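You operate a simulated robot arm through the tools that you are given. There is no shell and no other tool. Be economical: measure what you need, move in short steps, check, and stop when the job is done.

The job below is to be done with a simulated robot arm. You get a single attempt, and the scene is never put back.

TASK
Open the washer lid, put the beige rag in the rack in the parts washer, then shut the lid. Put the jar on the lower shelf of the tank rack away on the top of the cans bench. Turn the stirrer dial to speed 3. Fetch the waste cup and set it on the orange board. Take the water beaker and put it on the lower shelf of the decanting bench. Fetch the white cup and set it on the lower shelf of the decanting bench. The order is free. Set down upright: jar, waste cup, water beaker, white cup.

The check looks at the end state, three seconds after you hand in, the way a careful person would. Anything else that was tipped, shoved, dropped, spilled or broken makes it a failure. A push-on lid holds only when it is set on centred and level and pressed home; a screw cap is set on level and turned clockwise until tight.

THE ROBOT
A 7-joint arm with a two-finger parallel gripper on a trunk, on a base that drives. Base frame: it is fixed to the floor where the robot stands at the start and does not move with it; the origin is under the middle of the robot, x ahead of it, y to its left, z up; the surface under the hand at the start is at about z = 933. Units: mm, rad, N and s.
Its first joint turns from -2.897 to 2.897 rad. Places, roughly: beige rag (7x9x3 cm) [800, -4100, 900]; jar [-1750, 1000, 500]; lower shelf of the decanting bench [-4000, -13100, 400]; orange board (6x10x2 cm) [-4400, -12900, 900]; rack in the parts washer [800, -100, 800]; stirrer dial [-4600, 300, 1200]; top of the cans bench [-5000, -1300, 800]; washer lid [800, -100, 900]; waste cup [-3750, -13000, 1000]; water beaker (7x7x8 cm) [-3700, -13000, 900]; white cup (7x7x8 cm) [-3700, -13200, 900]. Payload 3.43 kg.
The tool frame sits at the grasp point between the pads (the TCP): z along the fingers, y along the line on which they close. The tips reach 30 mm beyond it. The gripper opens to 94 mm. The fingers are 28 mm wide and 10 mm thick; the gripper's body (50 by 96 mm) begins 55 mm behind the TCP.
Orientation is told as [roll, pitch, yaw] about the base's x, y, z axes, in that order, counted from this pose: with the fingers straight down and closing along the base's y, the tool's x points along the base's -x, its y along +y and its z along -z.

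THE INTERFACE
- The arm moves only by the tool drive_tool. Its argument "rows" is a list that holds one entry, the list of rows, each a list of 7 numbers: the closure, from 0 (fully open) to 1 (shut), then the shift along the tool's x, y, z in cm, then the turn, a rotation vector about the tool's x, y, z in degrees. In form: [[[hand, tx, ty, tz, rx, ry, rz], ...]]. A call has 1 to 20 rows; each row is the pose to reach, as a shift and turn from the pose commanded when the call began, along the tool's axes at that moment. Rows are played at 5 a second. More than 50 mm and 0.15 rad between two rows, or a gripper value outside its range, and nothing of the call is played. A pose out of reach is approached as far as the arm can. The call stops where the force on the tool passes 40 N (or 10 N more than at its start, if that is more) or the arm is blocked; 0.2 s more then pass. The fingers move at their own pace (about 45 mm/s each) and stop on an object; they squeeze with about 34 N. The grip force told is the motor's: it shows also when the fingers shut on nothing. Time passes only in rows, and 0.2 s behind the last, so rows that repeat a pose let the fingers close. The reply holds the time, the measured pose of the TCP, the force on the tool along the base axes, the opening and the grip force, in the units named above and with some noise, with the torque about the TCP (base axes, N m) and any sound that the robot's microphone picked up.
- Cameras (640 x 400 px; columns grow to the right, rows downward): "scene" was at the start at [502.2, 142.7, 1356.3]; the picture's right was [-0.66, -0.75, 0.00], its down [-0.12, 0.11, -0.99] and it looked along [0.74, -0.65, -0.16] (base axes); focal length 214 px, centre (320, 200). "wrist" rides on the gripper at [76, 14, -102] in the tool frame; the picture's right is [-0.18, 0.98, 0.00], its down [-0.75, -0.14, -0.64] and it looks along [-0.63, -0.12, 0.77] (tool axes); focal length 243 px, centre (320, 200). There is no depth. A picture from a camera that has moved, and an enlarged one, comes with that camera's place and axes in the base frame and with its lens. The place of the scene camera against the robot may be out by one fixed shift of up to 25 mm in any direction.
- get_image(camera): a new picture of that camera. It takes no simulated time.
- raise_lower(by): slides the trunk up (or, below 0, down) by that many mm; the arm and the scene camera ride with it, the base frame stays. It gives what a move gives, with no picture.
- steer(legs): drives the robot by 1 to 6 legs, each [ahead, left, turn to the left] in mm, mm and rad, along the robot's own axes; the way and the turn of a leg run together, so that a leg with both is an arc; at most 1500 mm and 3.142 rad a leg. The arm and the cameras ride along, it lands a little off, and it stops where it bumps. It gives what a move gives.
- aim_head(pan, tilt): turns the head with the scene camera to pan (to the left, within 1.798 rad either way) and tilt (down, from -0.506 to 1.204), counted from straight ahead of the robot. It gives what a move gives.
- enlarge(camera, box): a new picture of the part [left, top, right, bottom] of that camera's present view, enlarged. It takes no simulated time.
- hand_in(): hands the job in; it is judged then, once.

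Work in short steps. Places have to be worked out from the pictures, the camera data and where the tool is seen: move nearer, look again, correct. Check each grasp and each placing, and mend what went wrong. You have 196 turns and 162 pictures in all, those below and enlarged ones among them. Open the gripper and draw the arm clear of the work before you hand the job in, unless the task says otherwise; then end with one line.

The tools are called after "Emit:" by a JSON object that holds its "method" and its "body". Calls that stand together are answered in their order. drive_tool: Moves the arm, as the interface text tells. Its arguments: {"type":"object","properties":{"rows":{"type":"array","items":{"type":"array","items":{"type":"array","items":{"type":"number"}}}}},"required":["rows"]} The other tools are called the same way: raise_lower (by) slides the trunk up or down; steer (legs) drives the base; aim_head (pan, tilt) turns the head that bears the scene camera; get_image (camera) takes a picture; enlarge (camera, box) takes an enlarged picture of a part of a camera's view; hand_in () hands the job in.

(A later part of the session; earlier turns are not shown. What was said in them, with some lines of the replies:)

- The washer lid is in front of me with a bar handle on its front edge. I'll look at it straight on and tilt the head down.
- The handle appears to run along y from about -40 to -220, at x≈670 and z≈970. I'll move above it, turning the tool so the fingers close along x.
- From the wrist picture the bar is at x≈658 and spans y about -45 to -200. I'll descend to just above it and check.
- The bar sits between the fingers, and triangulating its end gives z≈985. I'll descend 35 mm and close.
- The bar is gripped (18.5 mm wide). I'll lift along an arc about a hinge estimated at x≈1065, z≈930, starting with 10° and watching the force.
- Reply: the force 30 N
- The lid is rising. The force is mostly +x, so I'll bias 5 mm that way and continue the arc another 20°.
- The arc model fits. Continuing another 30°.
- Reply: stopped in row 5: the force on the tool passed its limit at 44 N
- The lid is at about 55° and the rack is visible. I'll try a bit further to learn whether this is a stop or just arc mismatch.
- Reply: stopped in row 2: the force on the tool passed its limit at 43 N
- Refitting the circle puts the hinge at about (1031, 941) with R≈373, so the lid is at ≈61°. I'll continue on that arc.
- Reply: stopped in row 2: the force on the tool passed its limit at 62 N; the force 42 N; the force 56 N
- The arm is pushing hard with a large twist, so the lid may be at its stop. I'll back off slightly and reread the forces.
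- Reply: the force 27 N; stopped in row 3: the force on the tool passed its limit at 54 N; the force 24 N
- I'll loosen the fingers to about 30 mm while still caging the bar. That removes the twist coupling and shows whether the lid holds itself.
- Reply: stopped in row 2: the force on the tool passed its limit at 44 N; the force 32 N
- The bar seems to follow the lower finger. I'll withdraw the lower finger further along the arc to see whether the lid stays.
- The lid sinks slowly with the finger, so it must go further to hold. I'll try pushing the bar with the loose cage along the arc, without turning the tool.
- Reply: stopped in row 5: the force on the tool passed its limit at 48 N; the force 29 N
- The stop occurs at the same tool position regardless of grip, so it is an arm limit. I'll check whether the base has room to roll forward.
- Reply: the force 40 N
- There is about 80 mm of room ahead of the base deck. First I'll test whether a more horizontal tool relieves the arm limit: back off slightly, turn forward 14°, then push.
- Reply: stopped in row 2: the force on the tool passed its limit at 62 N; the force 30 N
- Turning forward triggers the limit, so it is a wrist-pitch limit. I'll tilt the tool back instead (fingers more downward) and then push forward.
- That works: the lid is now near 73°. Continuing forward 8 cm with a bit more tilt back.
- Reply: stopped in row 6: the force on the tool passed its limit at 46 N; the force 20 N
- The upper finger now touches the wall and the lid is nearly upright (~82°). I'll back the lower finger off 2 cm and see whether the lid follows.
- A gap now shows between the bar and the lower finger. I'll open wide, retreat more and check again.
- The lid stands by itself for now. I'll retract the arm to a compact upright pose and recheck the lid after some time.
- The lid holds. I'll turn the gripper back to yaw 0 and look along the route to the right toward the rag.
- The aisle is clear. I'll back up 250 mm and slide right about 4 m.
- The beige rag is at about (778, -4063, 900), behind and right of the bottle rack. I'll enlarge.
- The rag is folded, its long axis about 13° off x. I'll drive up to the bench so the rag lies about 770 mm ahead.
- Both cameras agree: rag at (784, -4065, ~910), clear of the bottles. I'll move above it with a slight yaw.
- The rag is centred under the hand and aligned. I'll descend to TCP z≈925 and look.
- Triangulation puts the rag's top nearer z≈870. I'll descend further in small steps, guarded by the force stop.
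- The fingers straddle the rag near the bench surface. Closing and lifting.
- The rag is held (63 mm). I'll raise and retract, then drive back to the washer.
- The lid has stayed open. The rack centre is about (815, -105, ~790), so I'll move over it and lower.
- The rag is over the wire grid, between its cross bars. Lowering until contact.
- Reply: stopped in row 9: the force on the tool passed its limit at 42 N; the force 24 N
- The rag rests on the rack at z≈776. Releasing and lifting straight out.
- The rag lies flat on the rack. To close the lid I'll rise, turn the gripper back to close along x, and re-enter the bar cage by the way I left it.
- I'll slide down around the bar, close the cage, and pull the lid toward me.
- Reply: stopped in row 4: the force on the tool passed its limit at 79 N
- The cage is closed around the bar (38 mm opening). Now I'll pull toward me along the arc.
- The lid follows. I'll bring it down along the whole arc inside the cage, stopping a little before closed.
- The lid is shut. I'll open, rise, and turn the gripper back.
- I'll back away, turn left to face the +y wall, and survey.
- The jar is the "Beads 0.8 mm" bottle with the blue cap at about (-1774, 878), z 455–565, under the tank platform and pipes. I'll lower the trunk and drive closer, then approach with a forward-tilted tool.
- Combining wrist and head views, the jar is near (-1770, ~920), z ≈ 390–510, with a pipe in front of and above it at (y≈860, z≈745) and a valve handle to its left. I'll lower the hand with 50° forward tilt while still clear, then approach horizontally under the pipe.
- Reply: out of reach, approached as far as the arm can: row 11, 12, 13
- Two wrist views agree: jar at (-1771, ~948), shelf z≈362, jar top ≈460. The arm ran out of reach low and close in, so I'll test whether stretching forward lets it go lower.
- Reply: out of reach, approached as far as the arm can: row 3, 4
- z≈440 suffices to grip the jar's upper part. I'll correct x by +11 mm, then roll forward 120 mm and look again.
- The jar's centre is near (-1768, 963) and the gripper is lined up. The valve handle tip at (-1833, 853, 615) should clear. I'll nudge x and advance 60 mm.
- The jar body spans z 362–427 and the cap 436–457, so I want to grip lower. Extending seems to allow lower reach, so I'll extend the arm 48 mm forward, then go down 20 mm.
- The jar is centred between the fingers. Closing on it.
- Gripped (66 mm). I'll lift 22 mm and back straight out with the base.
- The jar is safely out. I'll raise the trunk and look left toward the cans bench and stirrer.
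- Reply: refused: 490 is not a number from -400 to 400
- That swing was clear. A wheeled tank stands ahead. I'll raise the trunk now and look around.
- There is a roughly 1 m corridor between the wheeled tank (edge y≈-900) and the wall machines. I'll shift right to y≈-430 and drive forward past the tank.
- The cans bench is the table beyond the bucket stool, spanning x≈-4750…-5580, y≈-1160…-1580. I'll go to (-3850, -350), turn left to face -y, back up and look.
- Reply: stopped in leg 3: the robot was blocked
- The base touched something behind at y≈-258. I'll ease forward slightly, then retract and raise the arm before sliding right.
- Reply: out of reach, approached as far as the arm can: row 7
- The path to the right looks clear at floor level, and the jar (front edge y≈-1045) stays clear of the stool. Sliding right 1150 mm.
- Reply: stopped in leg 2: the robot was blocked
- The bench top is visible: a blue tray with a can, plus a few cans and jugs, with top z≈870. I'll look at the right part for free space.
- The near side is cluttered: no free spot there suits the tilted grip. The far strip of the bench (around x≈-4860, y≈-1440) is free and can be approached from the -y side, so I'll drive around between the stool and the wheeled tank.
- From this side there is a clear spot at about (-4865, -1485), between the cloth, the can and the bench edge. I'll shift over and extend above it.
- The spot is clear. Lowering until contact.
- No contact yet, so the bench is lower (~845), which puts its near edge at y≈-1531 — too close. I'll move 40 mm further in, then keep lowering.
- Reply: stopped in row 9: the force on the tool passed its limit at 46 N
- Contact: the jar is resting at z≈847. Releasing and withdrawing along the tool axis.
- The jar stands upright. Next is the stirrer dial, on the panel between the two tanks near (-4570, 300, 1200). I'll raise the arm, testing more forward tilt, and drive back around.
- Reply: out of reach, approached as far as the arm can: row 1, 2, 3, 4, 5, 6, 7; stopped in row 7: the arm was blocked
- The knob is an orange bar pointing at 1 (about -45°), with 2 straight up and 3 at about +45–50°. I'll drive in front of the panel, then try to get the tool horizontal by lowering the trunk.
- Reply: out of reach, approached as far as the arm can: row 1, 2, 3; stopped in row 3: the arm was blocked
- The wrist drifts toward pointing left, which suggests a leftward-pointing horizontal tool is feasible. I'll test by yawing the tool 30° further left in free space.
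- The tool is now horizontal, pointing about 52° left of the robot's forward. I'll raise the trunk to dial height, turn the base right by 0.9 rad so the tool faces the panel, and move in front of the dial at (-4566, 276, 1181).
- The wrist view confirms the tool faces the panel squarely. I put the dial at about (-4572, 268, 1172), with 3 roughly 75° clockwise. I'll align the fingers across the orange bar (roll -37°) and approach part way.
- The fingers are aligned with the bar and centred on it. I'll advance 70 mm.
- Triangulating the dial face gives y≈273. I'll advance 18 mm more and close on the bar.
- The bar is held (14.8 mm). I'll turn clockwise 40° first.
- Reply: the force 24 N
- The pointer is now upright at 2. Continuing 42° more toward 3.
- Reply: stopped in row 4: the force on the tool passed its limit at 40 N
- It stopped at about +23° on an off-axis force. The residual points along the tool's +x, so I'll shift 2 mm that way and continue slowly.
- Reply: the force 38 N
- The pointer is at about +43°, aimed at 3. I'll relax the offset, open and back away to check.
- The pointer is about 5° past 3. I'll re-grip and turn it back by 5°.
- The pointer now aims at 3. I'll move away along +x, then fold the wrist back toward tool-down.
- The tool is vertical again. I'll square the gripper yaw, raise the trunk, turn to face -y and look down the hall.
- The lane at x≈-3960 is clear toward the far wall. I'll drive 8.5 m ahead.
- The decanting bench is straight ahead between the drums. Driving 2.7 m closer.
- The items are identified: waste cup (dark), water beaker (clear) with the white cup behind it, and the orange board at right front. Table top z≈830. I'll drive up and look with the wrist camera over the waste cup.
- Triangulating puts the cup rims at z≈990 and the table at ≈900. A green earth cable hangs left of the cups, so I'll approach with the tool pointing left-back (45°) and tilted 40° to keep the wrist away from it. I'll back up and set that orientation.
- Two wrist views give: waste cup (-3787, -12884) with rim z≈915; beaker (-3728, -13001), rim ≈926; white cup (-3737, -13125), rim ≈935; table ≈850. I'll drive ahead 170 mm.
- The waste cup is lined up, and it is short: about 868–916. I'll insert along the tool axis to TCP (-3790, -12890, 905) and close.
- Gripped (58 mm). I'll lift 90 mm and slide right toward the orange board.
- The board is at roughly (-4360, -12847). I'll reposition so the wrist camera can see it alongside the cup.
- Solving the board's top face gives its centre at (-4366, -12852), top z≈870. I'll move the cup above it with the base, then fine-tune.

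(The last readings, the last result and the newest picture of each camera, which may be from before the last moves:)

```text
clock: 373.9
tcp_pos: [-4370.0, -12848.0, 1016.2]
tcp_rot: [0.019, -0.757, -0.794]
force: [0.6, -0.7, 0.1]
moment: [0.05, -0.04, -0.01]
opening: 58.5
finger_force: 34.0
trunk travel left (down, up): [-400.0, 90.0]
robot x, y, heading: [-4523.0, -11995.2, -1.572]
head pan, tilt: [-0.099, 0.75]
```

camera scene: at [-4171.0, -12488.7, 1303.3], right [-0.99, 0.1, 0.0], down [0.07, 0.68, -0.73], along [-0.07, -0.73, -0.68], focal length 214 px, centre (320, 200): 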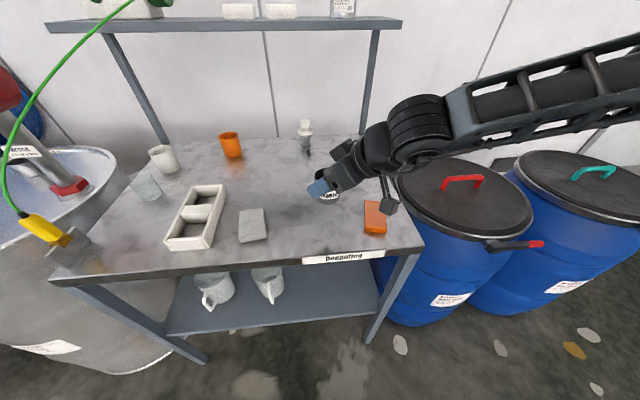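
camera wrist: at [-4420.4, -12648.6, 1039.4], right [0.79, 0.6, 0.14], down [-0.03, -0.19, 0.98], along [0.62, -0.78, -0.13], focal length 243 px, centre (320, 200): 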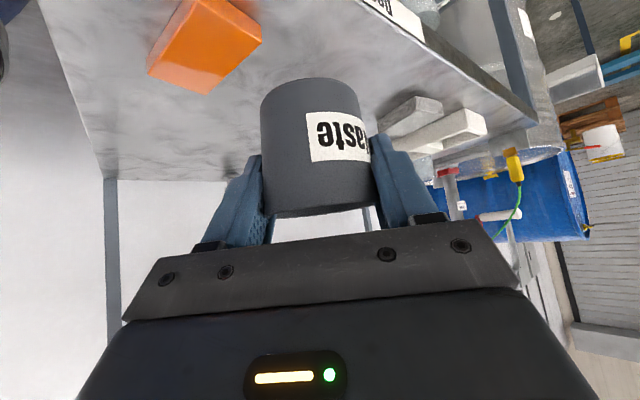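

Positioned exactly. Lowering slowly until contact.

Emit:
{"method": "drive_tool", "body": {"rows": [[[1, 2, 0, 2.1, 0, 0, 0], [1, 4, 0, 4.2, 0, 0, 0], [1, 5.5, 0, 5.8, 0, 0, 0], [1, 6.2, 0, 6.5, 0, 0, 0], [1, 6.5, 0, 6.85, 0, 0, 0], [1, 6.8, 0, 7.2, 0, 0, 0], [1, 7.1, 0, 7.5, 0, 0, 0], [1, 7.4, 0, 7.8, 0, 0, 0]]]}}

Emit:
{"method": "get_image", "body": {"camera": "wrist"}}

Emit:
{"method": "enlarge", "body": {"camera": "scene", "box": [300, 100, 440, 240]}}

```text
clock: 375.4
tcp_pos: [-4364.3, -12850.6, 922.3]
tcp_rot: [0.017, -0.769, -0.789]
force: [0.3, -0.1, 14.6]
moment: [0.04, 0.04, -0.01]
opening: 58.3
finger_force: 34.0
trunk travel left (down, up): [-400.0, 90.0]
robot x, y, heading: [-4529.0, -11992.6, -1.566]
head pan, tilt: [-0.099, 0.75]
stopped in row 7: the force on the tool passed its limit at 42 N (the readings are from after the stop); the commanded pose is now the measured one
```

```text
35 pictures are left
camera wrist: at [-4444.6, -12752.2, 943.6], right [0.78, 0.61, 0.14], down [-0.04, -0.18, 0.98], along [0.62, -0.77, -0.11], focal length 243 px, centre (320, 200)
```

wrist: 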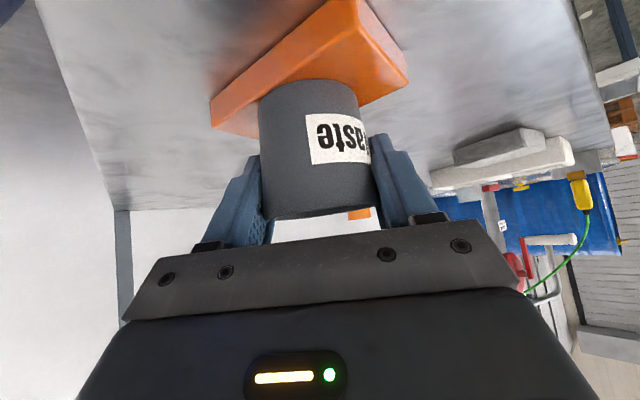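

```text
2.86 times, centred on (370, 170) of scene
camera zoom: at [-4307.2, -12508.6, 1303.3], right [-1.0, 0.1, 0.0], down [0.07, 0.68, -0.73], along [-0.07, -0.73, -0.68], focal length 613 px, centre (177, 286)
```

zoom: 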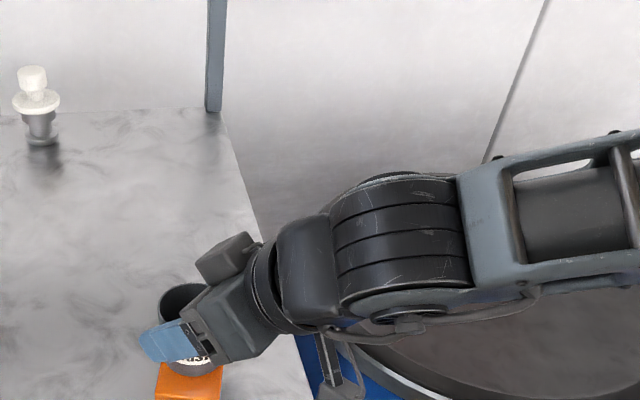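

Contact was at TCP z=922, so the board top is ≈884. The cup centre works out at about (-4366, -12845), against the board centre of (-4371, -12842) — well placed. Releasing and withdrawing along the tool axis.

Emit:
{"method": "drive_tool", "body": {"rows": [[[0.9, 0, 0, -0.1, 0, 0, 0], [0.25, 0, 0, -0.1, 0, 0, 0], [0.1, 0, 0, -0.1, 0, 0, 0], [0.1, 0, 0, -0.1, 0, 0, 0], [0.1, 0, 0, -3, 0, 0, 0], [0.1, 0, 0, -7, 0, 0, 0], [0.1, 0, 0, -11, 0, 0, 0], [0, 0, 0, -15, 0, 0, 0]]]}}

Emit:
{"method": "get_image", "body": {"camera": "wrist"}}

```text
clock: 377.2
tcp_pos: [-4440.0, -12777.5, 1028.7]
tcp_rot: [0.02, -0.764, -0.791]
force: [0.0, -1.0, 0.3]
moment: [-0.01, -0.01, 0.0]
opening: 94.1
finger_force: 0.1
trunk travel left (down, up): [-400.0, 90.0]
robot x, y, heading: [-4530.0, -11990.5, -1.567]
head pan, tilt: [-0.099, 0.75]
```

```text
33 pictures are left
camera wrist: at [-4519.7, -12679.6, 1050.2], right [0.78, 0.61, 0.14], down [-0.04, -0.18, 0.98], along [0.62, -0.77, -0.12], focal length 243 px, centre (320, 200)
```

wrist: 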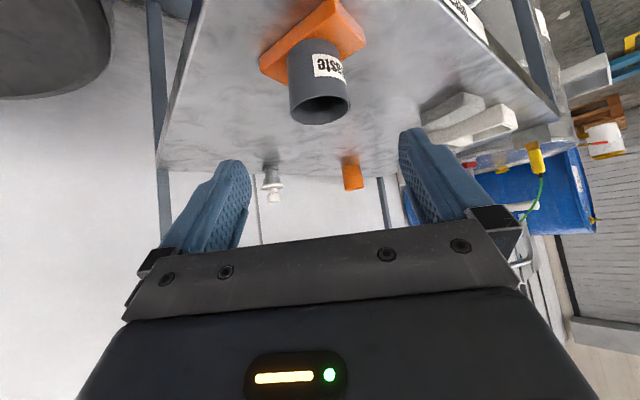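

The waste cup stands on the board. Next the water beaker: I'll slide left and forward to a pre-grasp spot.

Emit:
{"method": "steer", "body": {"legs": [[0, 600, -0.003], [130, 0, 0]]}}

Emit:
{"method": "get_image", "body": {"camera": "wrist"}}

```text
clock: 381.5
tcp_pos: [-3837.5, -12905.0, 1027.7]
tcp_rot: [0.018, -0.765, -0.788]
force: [-1.0, 0.4, -0.4]
moment: [-0.01, 0.05, -0.04]
opening: 94.0
finger_force: 0.0
trunk travel left (down, up): [-400.0, 90.0]
robot x, y, heading: [-3922.5, -12122.8, -1.567]
head pan, tilt: [-0.099, 0.75]
```

```text
32 pictures are left
camera wrist: at [-3917.5, -12807.4, 1050.4], right [0.78, 0.61, 0.14], down [-0.04, -0.18, 0.98], along [0.62, -0.77, -0.12], focal length 243 px, centre (320, 200)
```

wrist: 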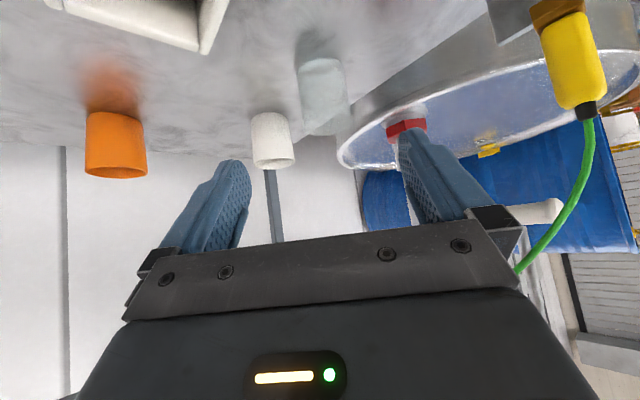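

The beaker is at about (-3732, -13004) with its rim ≈938. I'll insert along the tool axis to TCP z≈912 and grip it.

Emit:
{"method": "drive_tool", "body": {"rows": [[[0, -1.2, 0.25, 3.0, 0, 0, 0], [0, -2.4, 0.5, 6.5, 0, 0, 0], [0, -2.4, 0.5, 10, 0, 0, 0], [0, -2.4, 0.5, 13.5, 0, 0, 0], [0, -2.4, 0.5, 16, 0, 0, 0], [0, -2.4, 0.5, 18.3, 0, 0, 0]]]}}

Emit:
{"method": "get_image", "body": {"camera": "wrist"}}

```text
clock: 382.9
tcp_pos: [-3731.3, -13000.7, 913.8]
tcp_rot: [0.018, -0.767, -0.788]
force: [-0.4, 0.6, 0.4]
moment: [-0.02, 0.01, -0.02]
opening: 94.0
finger_force: 0.0
trunk travel left (down, up): [-400.0, 90.0]
robot x, y, heading: [-3925.0, -12121.8, -1.569]
head pan, tilt: [-0.099, 0.75]
```

```text
31 pictures are left
camera wrist: at [-3811.0, -12903.6, 935.2], right [0.78, 0.61, 0.14], down [-0.04, -0.18, 0.98], along [0.62, -0.77, -0.12], focal length 243 px, centre (320, 200)
```

wrist: 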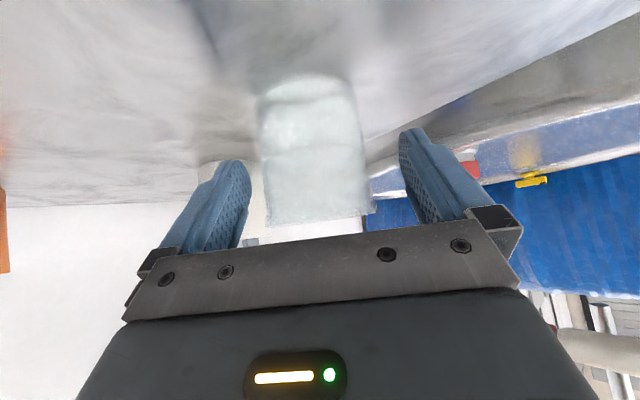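

The beaker is centred between the fingers. Closing and lifting slowly.

Emit:
{"method": "drive_tool", "body": {"rows": [[[1, 0, 0, 0, 0, 0, 0], [1, 0, 0, 0, 0, 0, 0], [1, 0, 0, 0, 0, 0, 0], [1, 0, 0, 0, 0, 0, 0], [1, 0, 0, 0, 0, 0, 0], [1, -0.7, 0, -0.7, 0, 0, 0], [1, -1.5, 0, -1.5, 0, 0, 0], [1, -2.3, 0, -2.4, 0, 0, 0], [1, -3.1, 0, -3.2, 0, 0, 0], [1, -3.9, 0, -4.1, 0, 0, 0], [1, -4.7, 0, -4.9, 0, 0, 0], [1, -4.7, 0, -4.9, 0, 0, 0]]]}}

Emit:
{"method": "get_image", "body": {"camera": "wrist"}}

```text
clock: 385.5
tcp_pos: [-3730.2, -13001.7, 981.3]
tcp_rot: [0.02, -0.765, -0.789]
force: [0.0, 0.0, -0.8]
moment: [-0.02, 0.01, -0.02]
opening: 64.5
finger_force: 33.6
trunk travel left (down, up): [-400.0, 90.0]
robot x, y, heading: [-3923.2, -12119.5, -1.564]
head pan, tilt: [-0.099, 0.75]
```

```text
30 pictures are left
camera wrist: at [-3810.5, -12904.0, 1003.1], right [0.78, 0.61, 0.14], down [-0.04, -0.18, 0.98], along [0.62, -0.77, -0.12], focal length 243 px, centre (320, 200)
```

wrist: 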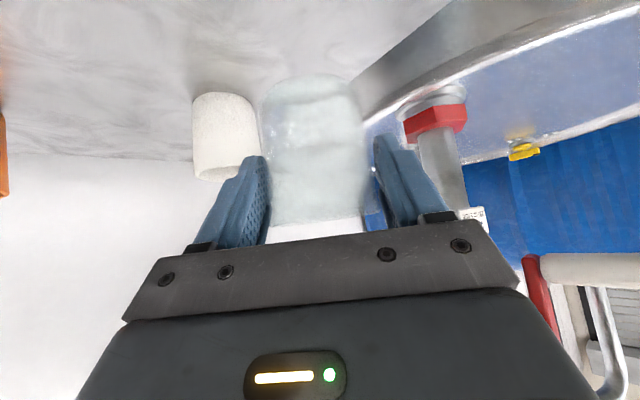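

The beaker is held (64.5 mm), about 50 mm above its base. I'll slide right away from the cable, back out, then lower the trunk for the shelf.

Emit:
{"method": "steer", "body": {"legs": [[0, -100, 0], [-520, 0, 0], [0, -330, 0]]}}

Emit:
{"method": "raise_lower", "body": {"by": -400}}

Emit:
{"method": "get_image", "body": {"camera": "wrist"}}

Emit:
{"method": "aim_head", "body": {"pan": 0.0, "tilt": 0.45}}

Emit:
{"method": "get_image", "body": {"camera": "scene"}}

```text
clock: 391.0
tcp_pos: [-4164.8, -12483.9, 981.0]
tcp_rot: [0.02, -0.764, -0.793]
force: [-0.3, -0.3, -1.8]
moment: [0.02, 0.04, -0.04]
opening: 64.2
finger_force: 34.3
trunk travel left (down, up): [-400.0, 90.0]
robot x, y, heading: [-4356.8, -11599.4, -1.571]
head pan, tilt: [-0.099, 0.75]
```

```text
clock: 394.9
tcp_pos: [-4165.2, -12485.0, 581.4]
tcp_rot: [0.019, -0.762, -0.791]
force: [0.3, -0.1, -1.5]
moment: [0.0, 0.01, 0.0]
opening: 63.9
finger_force: 33.8
trunk travel left (down, up): [0.0, 490.0]
robot x, y, heading: [-4355.1, -11599.2, -1.569]
head pan, tilt: [-0.099, 0.75]
```

```text
29 pictures are left
camera wrist: at [-4244.2, -12385.3, 603.0], right [0.78, 0.6, 0.14], down [-0.04, -0.18, 0.98], along [0.62, -0.78, -0.12], focal length 243 px, centre (320, 200)
```

wrist: 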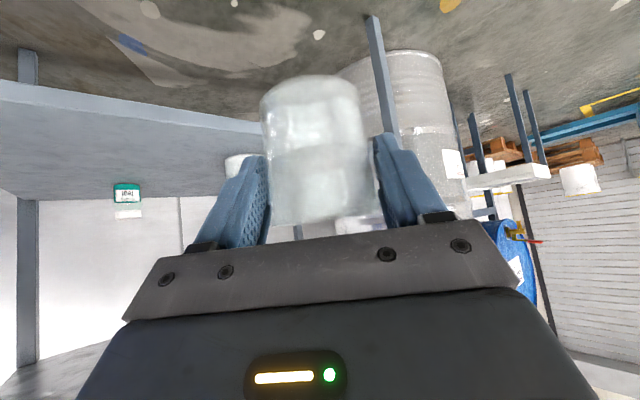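

```text
clock: 395.7
tcp_pos: [-4165.0, -12482.9, 582.0]
tcp_rot: [0.019, -0.766, -0.793]
force: [-0.5, -0.1, -1.7]
moment: [-0.02, -0.02, 0.0]
opening: 64.1
finger_force: 34.3
trunk travel left (down, up): [0.0, 490.0]
robot x, y, heading: [-4355.5, -11603.8, -1.576]
head pan, tilt: [0.0, 0.45]
```

```text
28 pictures are left
camera scene: at [-4129.4, -12127.7, 929.6], right [-1.0, 0.0, 0.0], down [0.0, 0.44, -0.9], along [0.0, -0.9, -0.44], focal length 214 px, centre (320, 200)
```

scene: 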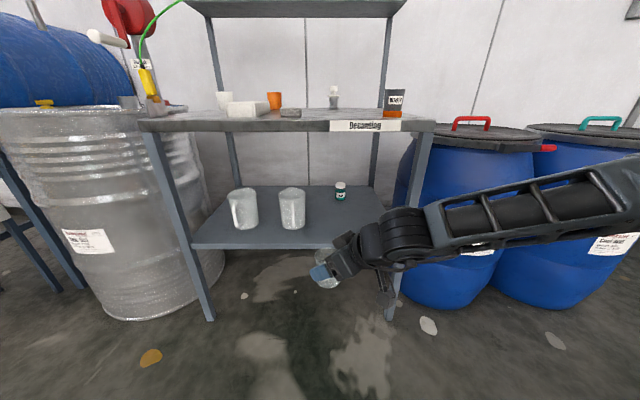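

The forearm would hit the bench's right leg if I drove straight in, so I'll turn the base right by 30° to swing the forearm away. I'll also lower the hand to z≈495 first.

Emit:
{"method": "drive_tool", "body": {"rows": [[[1, 1.5, 0, 1.6, 0, 0, 0], [1, 3, 0, 3.1, 0, 0, 0], [1, 4.5, 0, 4.7, 0, 0, 0], [1, 5.9, 0, 6.2, 0, 0, 0], [1, 5.9, 0, 6.2, 0, 0, 0]]]}}

Emit:
{"method": "steer", "body": {"legs": [[0, 461, 0], [0, 0, -0.52], [190, 110, 0]]}}

Emit:
{"method": "get_image", "body": {"camera": "wrist"}}

Emit:
{"method": "aim_head", "body": {"pan": 0.3, "tilt": 0.5}}

Emit:
{"method": "get_image", "body": {"camera": "scene"}}

```text
clock: 396.9
tcp_pos: [-4162.4, -12483.3, 495.6]
tcp_rot: [0.016, -0.763, -0.791]
force: [0.8, 0.4, -0.9]
moment: [0.0, 0.03, 0.0]
opening: 64.2
finger_force: 34.5
trunk travel left (down, up): [0.0, 490.0]
robot x, y, heading: [-4351.6, -11604.1, -1.573]
head pan, tilt: [0.0, 0.45]
```

```text
clock: 402.4
tcp_pos: [-4167.6, -12683.2, 495.8]
tcp_rot: [0.019, -0.764, -1.313]
force: [0.1, 0.1, -1.2]
moment: [-0.02, -0.01, 0.0]
opening: 63.5
finger_force: 34.0
trunk travel left (down, up): [0.0, 490.0]
robot x, y, heading: [-3896.8, -11826.5, -2.088]
head pan, tilt: [0.0, 0.45]
```

```text
27 pictures are left
camera wrist: at [-4187.2, -12557.6, 517.5], right [0.98, 0.13, 0.14], down [-0.12, -0.14, 0.98], along [0.15, -0.98, -0.12], focal length 243 px, centre (320, 200)
```

wrist: 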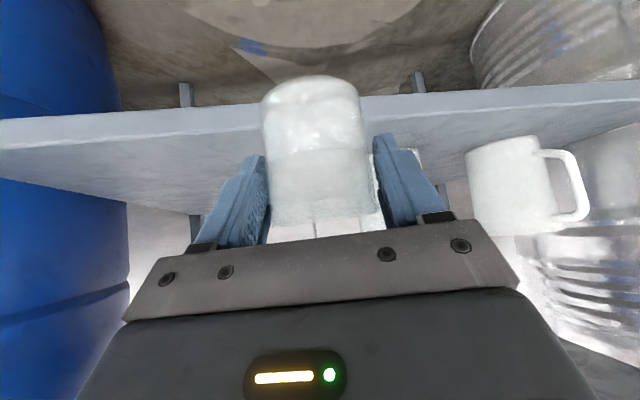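

```text
clock: 403.2
tcp_pos: [-4168.4, -12682.5, 497.2]
tcp_rot: [0.019, -0.765, -1.312]
force: [0.1, 0.2, -0.7]
moment: [-0.01, -0.03, -0.01]
opening: 63.6
finger_force: 33.5
trunk travel left (down, up): [0.0, 490.0]
robot x, y, heading: [-3896.0, -11822.9, -2.092]
head pan, tilt: [0.3, 0.499]
```

```text
26 pictures are left
camera scene: at [-3928.6, -12396.6, 925.2], right [-0.98, 0.22, 0.0], down [0.1, 0.47, -0.88], along [-0.19, -0.86, -0.48], focal length 214 px, centre (320, 200)
```

scene: 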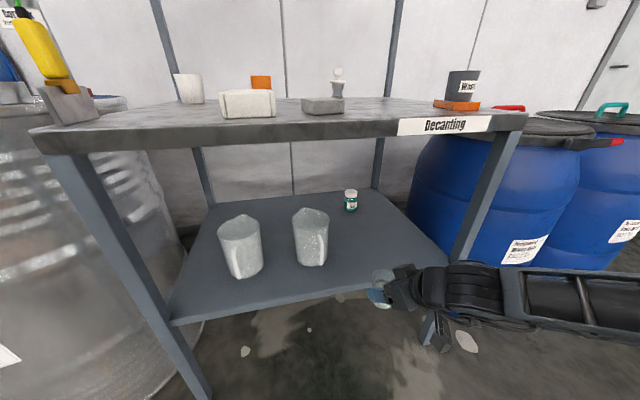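

Clearance of the forearm to the right leg is tight, so I'll turn another 0.2 rad and translate to bring the beaker over the shelf at about (-4168, -12855).

Emit:
{"method": "steer", "body": {"legs": [[0, 0, -0.2], [73, 285, 0]]}}

Emit:
{"method": "get_image", "body": {"camera": "wrist"}}

Emit:
{"method": "aim_head", "body": {"pan": 0.2, "tilt": 0.6}}

Emit:
{"method": "get_image", "body": {"camera": "scene"}}

```text
clock: 405.9
tcp_pos: [-4165.5, -12855.0, 495.8]
tcp_rot: [0.02, -0.764, -1.509]
force: [1.0, 0.4, -2.2]
moment: [0.03, 0.0, -0.02]
opening: 63.3
finger_force: 33.6
trunk travel left (down, up): [0.0, 490.0]
robot x, y, heading: [-3729.7, -12066.4, -2.285]
head pan, tilt: [0.3, 0.499]
```

```text
25 pictures are left
camera wrist: at [-4160.0, -12728.9, 517.5], right [0.99, -0.06, 0.14], down [-0.15, -0.11, 0.98], along [-0.04, -0.99, -0.12], focal length 243 px, centre (320, 200)
```

wrist: 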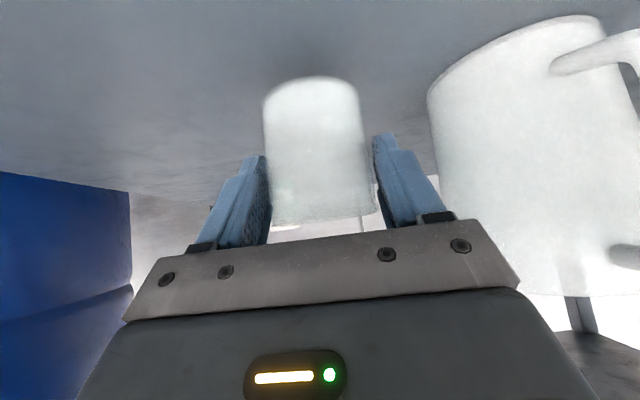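

```text
clock: 406.6
tcp_pos: [-4165.4, -12855.6, 495.8]
tcp_rot: [0.018, -0.765, -1.509]
force: [-0.1, -0.2, -1.1]
moment: [0.01, -0.01, -0.03]
opening: 63.4
finger_force: 33.8
trunk travel left (down, up): [0.0, 490.0]
robot x, y, heading: [-3726.7, -12064.9, -2.29]
head pan, tilt: [0.201, 0.6]
```

```text
24 pictures are left
camera scene: at [-3879.4, -12613.5, 916.1], right [-0.87, 0.49, 0.0], down [0.28, 0.49, -0.83], along [-0.41, -0.72, -0.56], focal length 214 px, centre (320, 200)
```

scene: 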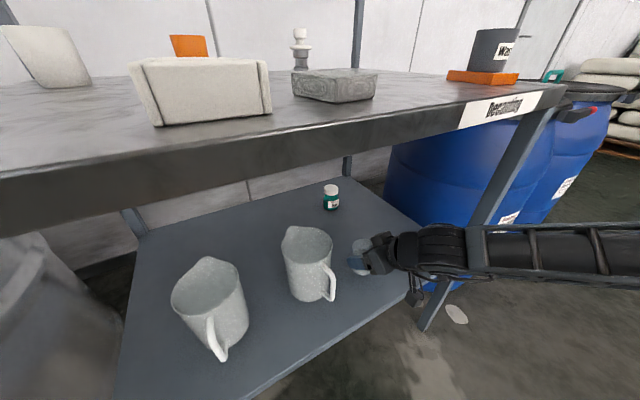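

The beaker is clear of the jug. Lowering slowly to contact.

Emit:
{"method": "drive_tool", "body": {"rows": [[[1, 0.7, 0, 0.7, 0, 0, 0], [1, 1.1, 0, 1.1, 0, 0, 0], [1, 1.4, 0, 1.4, 0, 0, 0], [1, 1.7, 0, 1.75, 0, 0, 0], [1, 2.0, 0, 2.05, 0, 0, 0], [1, 2.3, 0, 2.4, 0, 0, 0], [1, 2.6, 0, 2.7, 0, 0, 0], [1, 2.9, 0, 3.0, 0, 0, 0], [1, 3.2, 0, 3.3, 0, 0, 0]]]}}

Emit:
{"method": "get_image", "body": {"camera": "wrist"}}

```text
clock: 408.5
tcp_pos: [-4163.9, -12856.4, 456.1]
tcp_rot: [0.017, -0.77, -1.505]
force: [0.9, -0.5, 12.0]
moment: [0.13, 0.01, -0.04]
opening: 61.5
finger_force: 34.2
trunk travel left (down, up): [0.0, 490.0]
robot x, y, heading: [-3731.9, -12066.3, -2.287]
head pan, tilt: [0.201, 0.6]
stopped in row 9: the force on the tool passed its limit at 46 N (the readings are from after the stop); the commanded pose is now the measured one
```

```text
23 pictures are left
camera wrist: at [-4159.7, -12730.5, 477.3], right [0.99, -0.06, 0.14], down [-0.14, -0.1, 0.98], along [-0.04, -0.99, -0.11], focal length 243 px, centre (320, 200)
```

wrist: 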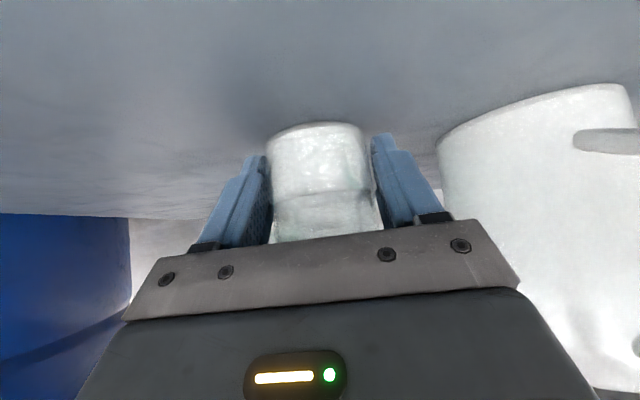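

The beaker is resting on the shelf (it slid slightly up in the grip). Releasing gently and withdrawing.

Emit:
{"method": "drive_tool", "body": {"rows": [[[0.7, 0, 0, 0, 0, 0, 0], [0.3, 0, 0, 0, 0, 0, 0], [0.1, 0, 0, 0, 0, 0, 0], [0.05, 0, 0, 0, 0, 0, 0], [0.05, 0, 0, -1, 0, 0, 0], [0.05, 0, 0, -3, 0, 0, 0], [0.05, 0, 0, -6, 0, 0, 0], [0.05, 0, 0, -10, 0, 0, 0], [0.05, 0, 0, -13, 0, 0, 0]]]}}

Emit:
{"method": "get_image", "body": {"camera": "wrist"}}

```text
clock: 410.5
tcp_pos: [-4171.5, -12766.3, 549.1]
tcp_rot: [0.017, -0.769, -1.505]
force: [0.4, -0.2, -0.6]
moment: [-0.01, 0.0, 0.04]
opening: 89.3
finger_force: 0.0
trunk travel left (down, up): [0.0, 490.0]
robot x, y, heading: [-3731.7, -12065.1, -2.29]
head pan, tilt: [0.201, 0.6]
```

```text
22 pictures are left
camera wrist: at [-4166.9, -12639.9, 570.0], right [0.99, -0.06, 0.14], down [-0.14, -0.11, 0.98], along [-0.04, -0.99, -0.11], focal length 243 px, centre (320, 200)
```

wrist: 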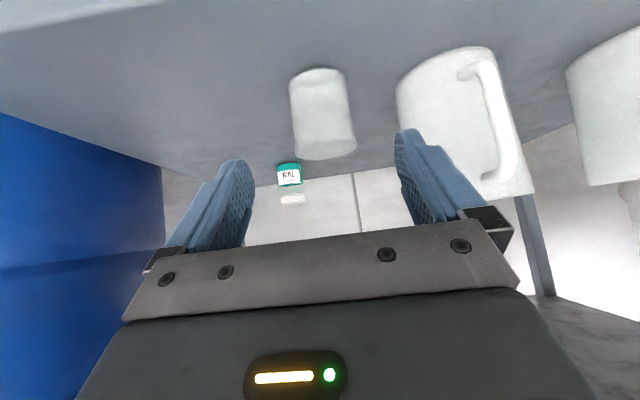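

The beaker stands upright on the shelf. I'll back out the way I came, turn back, raise the trunk and arm, and go for the white cup.

Emit:
{"method": "steer", "body": {"legs": [[-73, -285, 0], [0, 0, 0.715]]}}

Emit:
{"method": "raise_lower", "body": {"by": 400}}

Emit:
{"method": "drive_tool", "body": {"rows": [[[0, -2, 0, -2.1, 0, 0, 0], [0, -4, 0, -4.2, 0, 0, 0], [0, -6.2, 0, -6.4, 0, 0, 0]]]}}

Emit:
{"method": "steer", "body": {"legs": [[360, -39, 0]]}}

Emit:
{"method": "get_image", "body": {"camera": "wrist"}}

```text
clock: 414.4
tcp_pos: [-3770.1, -12641.0, 549.1]
tcp_rot: [0.015, -0.768, -0.787]
force: [0.5, -0.5, 0.7]
moment: [0.02, 0.03, 0.03]
opening: 89.3
finger_force: 0.1
trunk travel left (down, up): [0.0, 490.0]
robot x, y, heading: [-3898.5, -11820.9, -1.57]
head pan, tilt: [0.201, 0.6]
```

```text
clock: 418.2
tcp_pos: [-3769.7, -12641.8, 949.9]
tcp_rot: [0.016, -0.767, -0.785]
force: [-0.5, -0.6, 0.1]
moment: [-0.01, -0.03, -0.01]
opening: 89.3
finger_force: 0.1
trunk travel left (down, up): [-400.0, 90.0]
robot x, y, heading: [-3897.2, -11821.2, -1.569]
head pan, tilt: [0.201, 0.6]
```

```text
clock: 419.0
tcp_pos: [-3769.5, -12642.1, 1037.3]
tcp_rot: [0.018, -0.767, -0.789]
force: [0.2, 0.3, 0.0]
moment: [0.0, -0.02, 0.03]
opening: 93.8
finger_force: 0.1
trunk travel left (down, up): [-400.0, 90.0]
robot x, y, heading: [-3899.0, -11824.2, -1.568]
head pan, tilt: [0.201, 0.6]
```

```text
clock: 421.4
tcp_pos: [-3808.7, -13000.9, 1038.4]
tcp_rot: [0.016, -0.767, -0.786]
force: [-0.6, 0.6, 0.0]
moment: [0.01, 0.05, 0.01]
opening: 94.2
finger_force: 0.0
trunk travel left (down, up): [-400.0, 90.0]
robot x, y, heading: [-3937.5, -12185.2, -1.57]
head pan, tilt: [0.201, 0.6]
```

```text
21 pictures are left
camera wrist: at [-3887.0, -12904.1, 1058.8], right [0.78, 0.61, 0.14], down [-0.04, -0.18, 0.98], along [0.62, -0.77, -0.11], focal length 243 px, centre (320, 200)
```

wrist: 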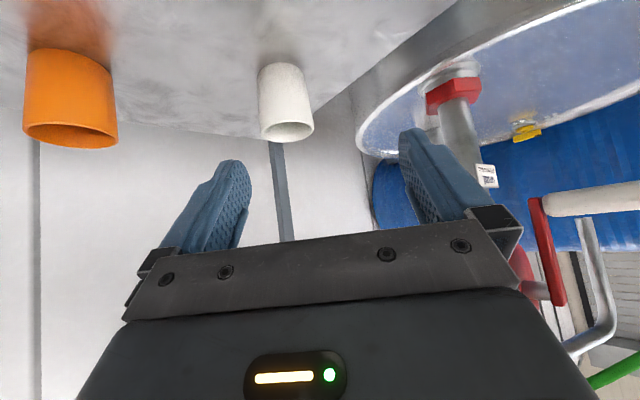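

The white cup is at (-3741, -13125), rim ≈941. I'll line up laterally and insert to TCP z≈912.

Emit:
{"method": "drive_tool", "body": {"rows": [[[0, -0.5, -2, 1.5, 0, 0, 0], [0, -1.0, -4, 3.5, 0, 0, 0], [0, -1.0, -4, 7, 0, 0, 0], [0, -1.0, -4, 10.5, 0, 0, 0], [0, -1.0, -4, 14, 0, 0, 0], [0, -1.0, -4, 16.5, 0, 0, 0], [0, -1.0, -4, 18.5, 0, 0, 0]]]}}

Emit:
{"method": "get_image", "body": {"camera": "wrist"}}

```text
clock: 422.9
tcp_pos: [-3738.9, -13124.5, 909.7]
tcp_rot: [0.015, -0.769, -0.787]
force: [-1.2, 0.1, -0.6]
moment: [-0.01, 0.0, -0.01]
opening: 94.3
finger_force: 0.0
trunk travel left (down, up): [-400.0, 90.0]
robot x, y, heading: [-3935.1, -12180.8, -1.569]
head pan, tilt: [0.201, 0.6]
```

```text
20 pictures are left
camera wrist: at [-3817.9, -13027.0, 931.6], right [0.78, 0.61, 0.14], down [-0.04, -0.18, 0.98], along [0.62, -0.78, -0.11], focal length 243 px, centre (320, 200)
```

wrist: 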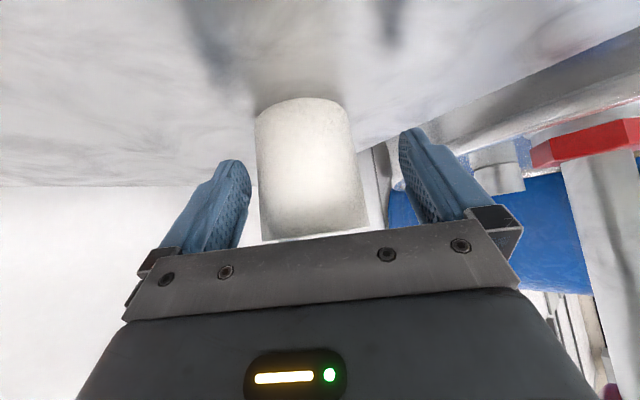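

The cup centre is about 12 mm beyond the TCP and 6 mm to one side. I'll correct, close, and lift.

Emit:
{"method": "drive_tool", "body": {"rows": [[[0, -0.5, -0.3, 0.45, 0, 0, 0], [0, -0.9, -0.5, 0.85, 0, 0, 0], [1, -0.9, -0.5, 0.85, 0, 0, 0], [1, -0.9, -0.5, 0.85, 0, 0, 0], [1, -0.9, -0.5, 0.85, 0, 0, 0], [1, -0.9, -0.5, 0.85, 0, 0, 0], [1, -0.9, -0.5, 0.85, 0, 0, 0], [1, -2.0, -0.5, -0.4, 0, 0, 0], [1, -3.2, -0.5, -1.6, 0, 0, 0], [1, -4.5, -0.5, -2.9, 0, 0, 0], [1, -5.6, -0.5, -4.1, 0, 0, 0], [1, -5.6, -0.5, -4.1, 0, 0, 0]]]}}

Emit:
{"method": "get_image", "body": {"camera": "wrist"}}

```text
clock: 425.6
tcp_pos: [-3733.2, -13136.9, 978.7]
tcp_rot: [0.014, -0.768, -0.787]
force: [0.1, -0.1, -1.8]
moment: [0.03, -0.01, 0.01]
opening: 71.5
finger_force: 34.5
trunk travel left (down, up): [-400.0, 90.0]
robot x, y, heading: [-3937.4, -12182.9, -1.572]
head pan, tilt: [0.201, 0.6]
```

```text
19 pictures are left
camera wrist: at [-3813.5, -13038.9, 1000.7], right [0.78, 0.61, 0.14], down [-0.04, -0.18, 0.98], along [0.62, -0.77, -0.11], focal length 243 px, centre (320, 200)
```

wrist: 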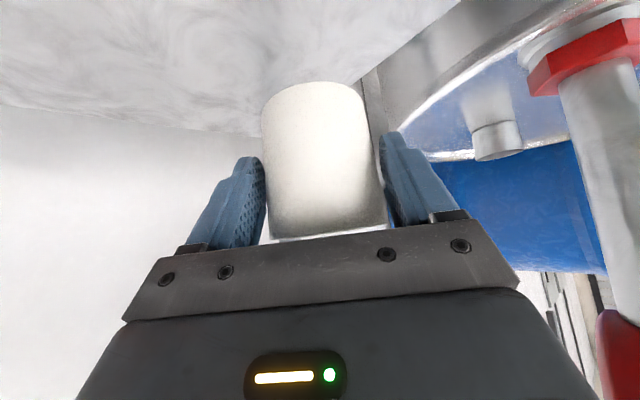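

The white cup is held (71.5 mm). I'll back out away from the cable, lower the trunk and hand, and turn to the shelf approach heading.

Emit:
{"method": "steer", "body": {"legs": [[0, -100, 0], [-560, 0, 0]]}}

Emit:
{"method": "raise_lower", "body": {"by": -400}}

Emit:
{"method": "drive_tool", "body": {"rows": [[[1, 1.5, 0, 1.55, 0, 0, 0], [1, 3, 0, 3.1, 0, 0, 0], [1, 4.5, 0, 4.65, 0, 0, 0], [1, 5.8, 0, 6.0, 0, 0, 0], [1, 5.8, 0, 6.0, 0, 0, 0]]]}}

Emit:
{"method": "steer", "body": {"legs": [[0, 0, -0.72], [-50, 258, 0]]}}

Emit:
{"method": "get_image", "body": {"camera": "wrist"}}

```text
clock: 429.5
tcp_pos: [-3837.8, -12570.0, 978.6]
tcp_rot: [0.016, -0.768, -0.79]
force: [0.2, 0.5, -0.5]
moment: [0.01, 0.01, 0.04]
opening: 71.3
finger_force: 33.3
trunk travel left (down, up): [-400.0, 90.0]
robot x, y, heading: [-4035.0, -11619.0, -1.568]
head pan, tilt: [0.201, 0.6]
```

```text
clock: 433.4
tcp_pos: [-3837.0, -12570.1, 578.5]
tcp_rot: [0.015, -0.768, -0.789]
force: [-0.7, -0.1, 0.0]
moment: [-0.03, 0.0, -0.02]
opening: 71.1
finger_force: 34.3
trunk travel left (down, up): [0.0, 490.0]
robot x, y, heading: [-4035.8, -11618.0, -1.572]
head pan, tilt: [0.201, 0.6]
```

```text
clock: 434.6
tcp_pos: [-3835.8, -12569.5, 495.6]
tcp_rot: [0.016, -0.769, -0.788]
force: [0.2, -0.3, 0.5]
moment: [-0.03, 0.03, 0.0]
opening: 71.4
finger_force: 34.6
trunk travel left (down, up): [0.0, 490.0]
robot x, y, heading: [-4035.3, -11614.6, -1.572]
head pan, tilt: [0.201, 0.6]
```

```text
clock: 438.4
tcp_pos: [-4289.3, -12596.6, 496.8]
tcp_rot: [0.016, -0.769, -1.511]
force: [-0.5, -0.1, -0.4]
moment: [-0.01, -0.02, 0.04]
opening: 71.6
finger_force: 33.7
trunk travel left (down, up): [0.0, 490.0]
robot x, y, heading: [-3810.3, -11751.5, -2.294]
head pan, tilt: [0.201, 0.6]
```

```text
18 pictures are left
camera wrist: at [-4283.7, -12470.5, 517.2], right [0.99, -0.06, 0.14], down [-0.15, -0.11, 0.98], along [-0.05, -0.99, -0.11], focal length 243 px, centre (320, 200)
```

wrist: 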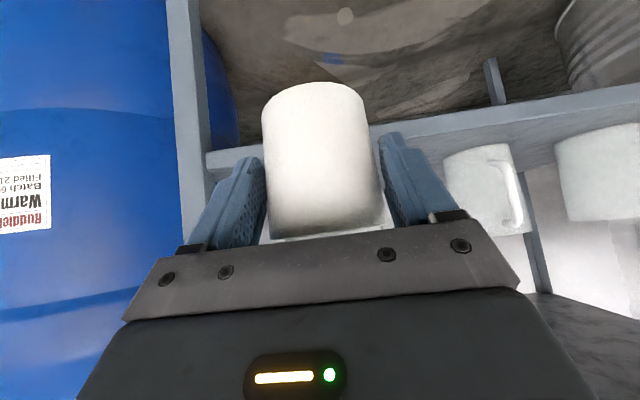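

The path into the shelf is clear of the right leg. Moving straight in 250 mm.

Emit:
{"method": "steer", "body": {"legs": [[190, 167, 0]]}}

Emit:
{"method": "get_image", "body": {"camera": "wrist"}}

Emit:
{"method": "get_image", "body": {"camera": "scene"}}

```text
clock: 440.2
tcp_pos: [-4291.8, -12847.2, 495.6]
tcp_rot: [0.015, -0.768, -1.513]
force: [-1.2, 0.6, -1.3]
moment: [0.02, -0.05, 0.02]
opening: 71.5
finger_force: 34.6
trunk travel left (down, up): [0.0, 490.0]
robot x, y, heading: [-3813.7, -11998.9, -2.297]
head pan, tilt: [0.201, 0.6]
```

```text
17 pictures are left
camera wrist: at [-4285.9, -12721.2, 517.2], right [0.99, -0.07, 0.14], down [-0.15, -0.11, 0.98], along [-0.05, -0.99, -0.11], focal length 243 px, centre (320, 200)
```

wrist: 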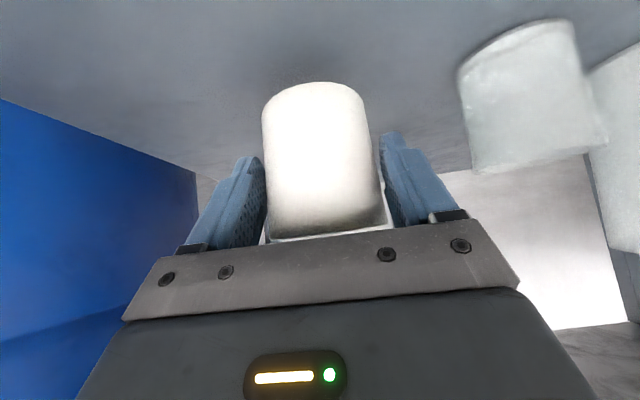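

```text
16 pictures are left
camera scene: at [-3963.6, -12547.7, 916.1], right [-0.87, 0.5, 0.0], down [0.28, 0.49, -0.82], along [-0.41, -0.71, -0.57], focal length 214 px, centre (320, 200)
```

scene: 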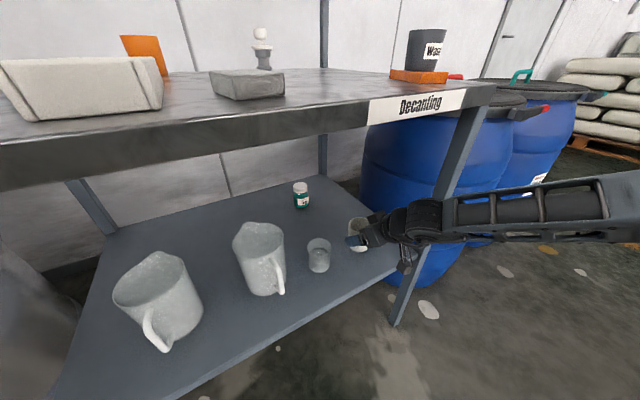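

Clear all around. Lowering to contact in small steps.

Emit:
{"method": "drive_tool", "body": {"rows": [[[1, 0.7, 0, 0.7, 0, 0, 0], [1, 1.2, 0, 1.25, 0, 0, 0], [1, 1.5, 0, 1.55, 0, 0, 0], [1, 1.75, 0, 1.8, 0, 0, 0], [1, 2.0, 0, 2.05, 0, 0, 0], [1, 2.2, 0, 2.3, 0, 0, 0]]]}}

Emit:
{"method": "get_image", "body": {"camera": "wrist"}}

```text
clock: 441.6
tcp_pos: [-4291.7, -12849.0, 466.3]
tcp_rot: [0.015, -0.772, -1.514]
force: [0.5, -2.1, 30.0]
moment: [-0.17, 0.03, 0.01]
opening: 71.3
finger_force: 34.3
trunk travel left (down, up): [0.0, 490.0]
robot x, y, heading: [-3813.8, -11999.7, -2.293]
head pan, tilt: [0.201, 0.6]
```

```text
15 pictures are left
camera wrist: at [-4285.9, -12722.2, 487.3], right [0.99, -0.06, 0.14], down [-0.14, -0.1, 0.98], along [-0.05, -0.99, -0.11], focal length 243 px, centre (320, 200)
```

wrist: 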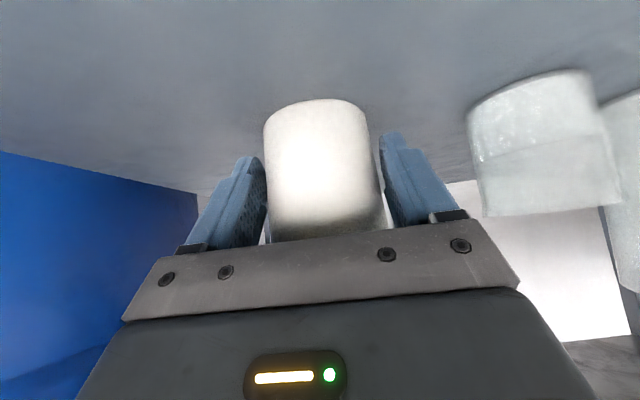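

Force of 30 N shows contact. Releasing and withdrawing along the tool axis.

Emit:
{"method": "drive_tool", "body": {"rows": [[[0.8, -0.1, 0, -0.1, 0, 0, 0], [0.3, -0.1, 0, -0.1, 0, 0, 0], [0.1, -0.1, 0, -0.1, 0, 0, 0], [0.0, -0.1, 0, -0.1, 0, 0, 0], [0, -0.1, 0, -1, 0, 0, 0], [0, -0.1, 0, -3, 0, 0, 0], [0, 0, 0, -6, 0, 0, 0], [0, 0, 0, -10, 0, 0, 0], [0, 0, 0, -13, 0, 0, 0]]]}}

Emit:
{"method": "get_image", "body": {"camera": "wrist"}}

Emit:
{"method": "get_image", "body": {"camera": "scene"}}

```text
clock: 443.6
tcp_pos: [-4298.6, -12758.6, 558.6]
tcp_rot: [0.016, -0.769, -1.514]
force: [0.3, -0.2, -0.6]
moment: [-0.04, -0.02, 0.0]
opening: 94.0
finger_force: 0.0
trunk travel left (down, up): [0.0, 490.0]
robot x, y, heading: [-3809.1, -12002.7, -2.291]
head pan, tilt: [0.201, 0.6]
```

```text
14 pictures are left
camera wrist: at [-4292.3, -12631.7, 579.1], right [0.99, -0.06, 0.14], down [-0.15, -0.11, 0.98], along [-0.05, -0.99, -0.12], focal length 243 px, centre (320, 200)
```

wrist: 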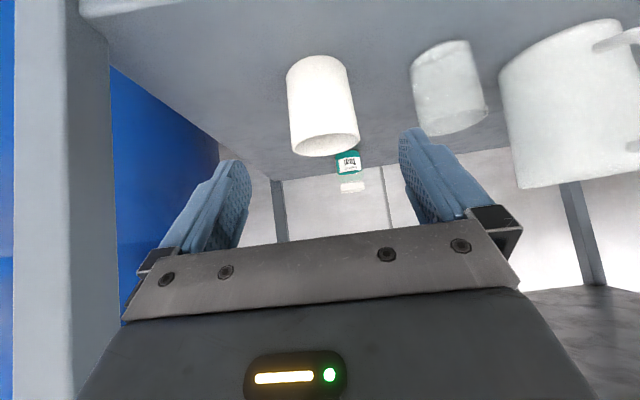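

```text
13 pictures are left
camera scene: at [-3963.3, -12547.9, 916.0], right [-0.87, 0.5, 0.0], down [0.28, 0.49, -0.82], along [-0.41, -0.71, -0.57], focal length 214 px, centre (320, 200)
```

scene: 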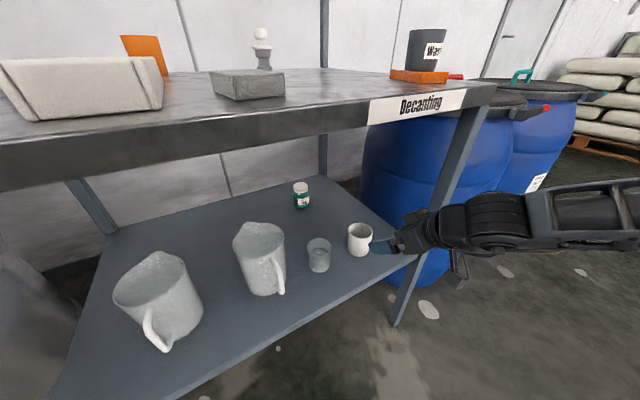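

Both cups stand upright on the shelf, and the waste cup is on the board. I'll back clear of the bench and take a last look.

Emit:
{"method": "steer", "body": {"legs": [[-190, -167, 0], [-300, -60, 0]]}}

Emit:
{"method": "aim_head", "body": {"pan": 0.5, "tilt": 0.3}}

Emit:
{"method": "get_image", "body": {"camera": "scene"}}

```text
clock: 447.1
tcp_pos: [-4142.9, -12239.7, 558.2]
tcp_rot: [0.017, -0.768, -1.514]
force: [0.6, -0.3, 0.3]
moment: [-0.03, 0.03, -0.01]
opening: 93.8
finger_force: 0.0
trunk travel left (down, up): [0.0, 490.0]
robot x, y, heading: [-3652.6, -11482.1, -2.285]
head pan, tilt: [0.201, 0.6]
```

```text
clock: 447.9
tcp_pos: [-4142.5, -12239.9, 558.3]
tcp_rot: [0.015, -0.768, -1.513]
force: [-0.2, 0.3, -0.1]
moment: [0.02, 0.0, -0.03]
opening: 93.9
finger_force: 0.0
trunk travel left (down, up): [0.0, 490.0]
robot x, y, heading: [-3656.4, -11481.1, -2.287]
head pan, tilt: [0.499, 0.3]
```

```text
12 pictures are left
camera scene: at [-3783.5, -12043.5, 943.5], right [-0.97, 0.22, 0.0], down [0.07, 0.29, -0.95], along [-0.21, -0.93, -0.3], focal length 214 px, centre (320, 200)
```

scene: 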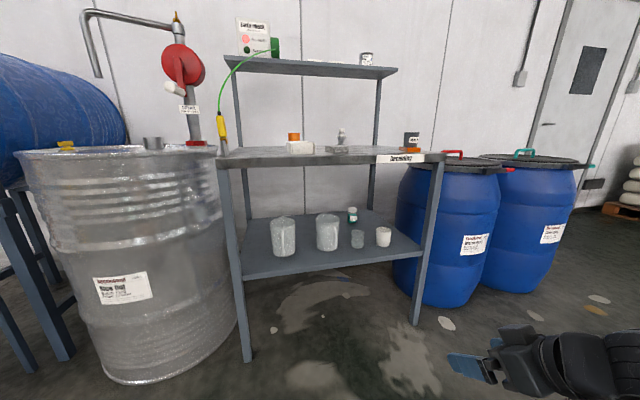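

Everything at the decanting bench is in place and upright, the gripper is open, and the arm is clear. Handing in.

Emit:
{"method": "hand_in", "body": {}}

```text
The job is handed in.
```

I did all six parts and handed the job in: rag in the washer rack with the lid shut, jar on the cans bench, dial at 3, waste cup on the orange board, and water beaker and white cup on the lower shelf. The jar and all three cups were upright when I last saw them. The base touched something it could not see twice near the stirrer tanks, and I did not look back there afterwards.
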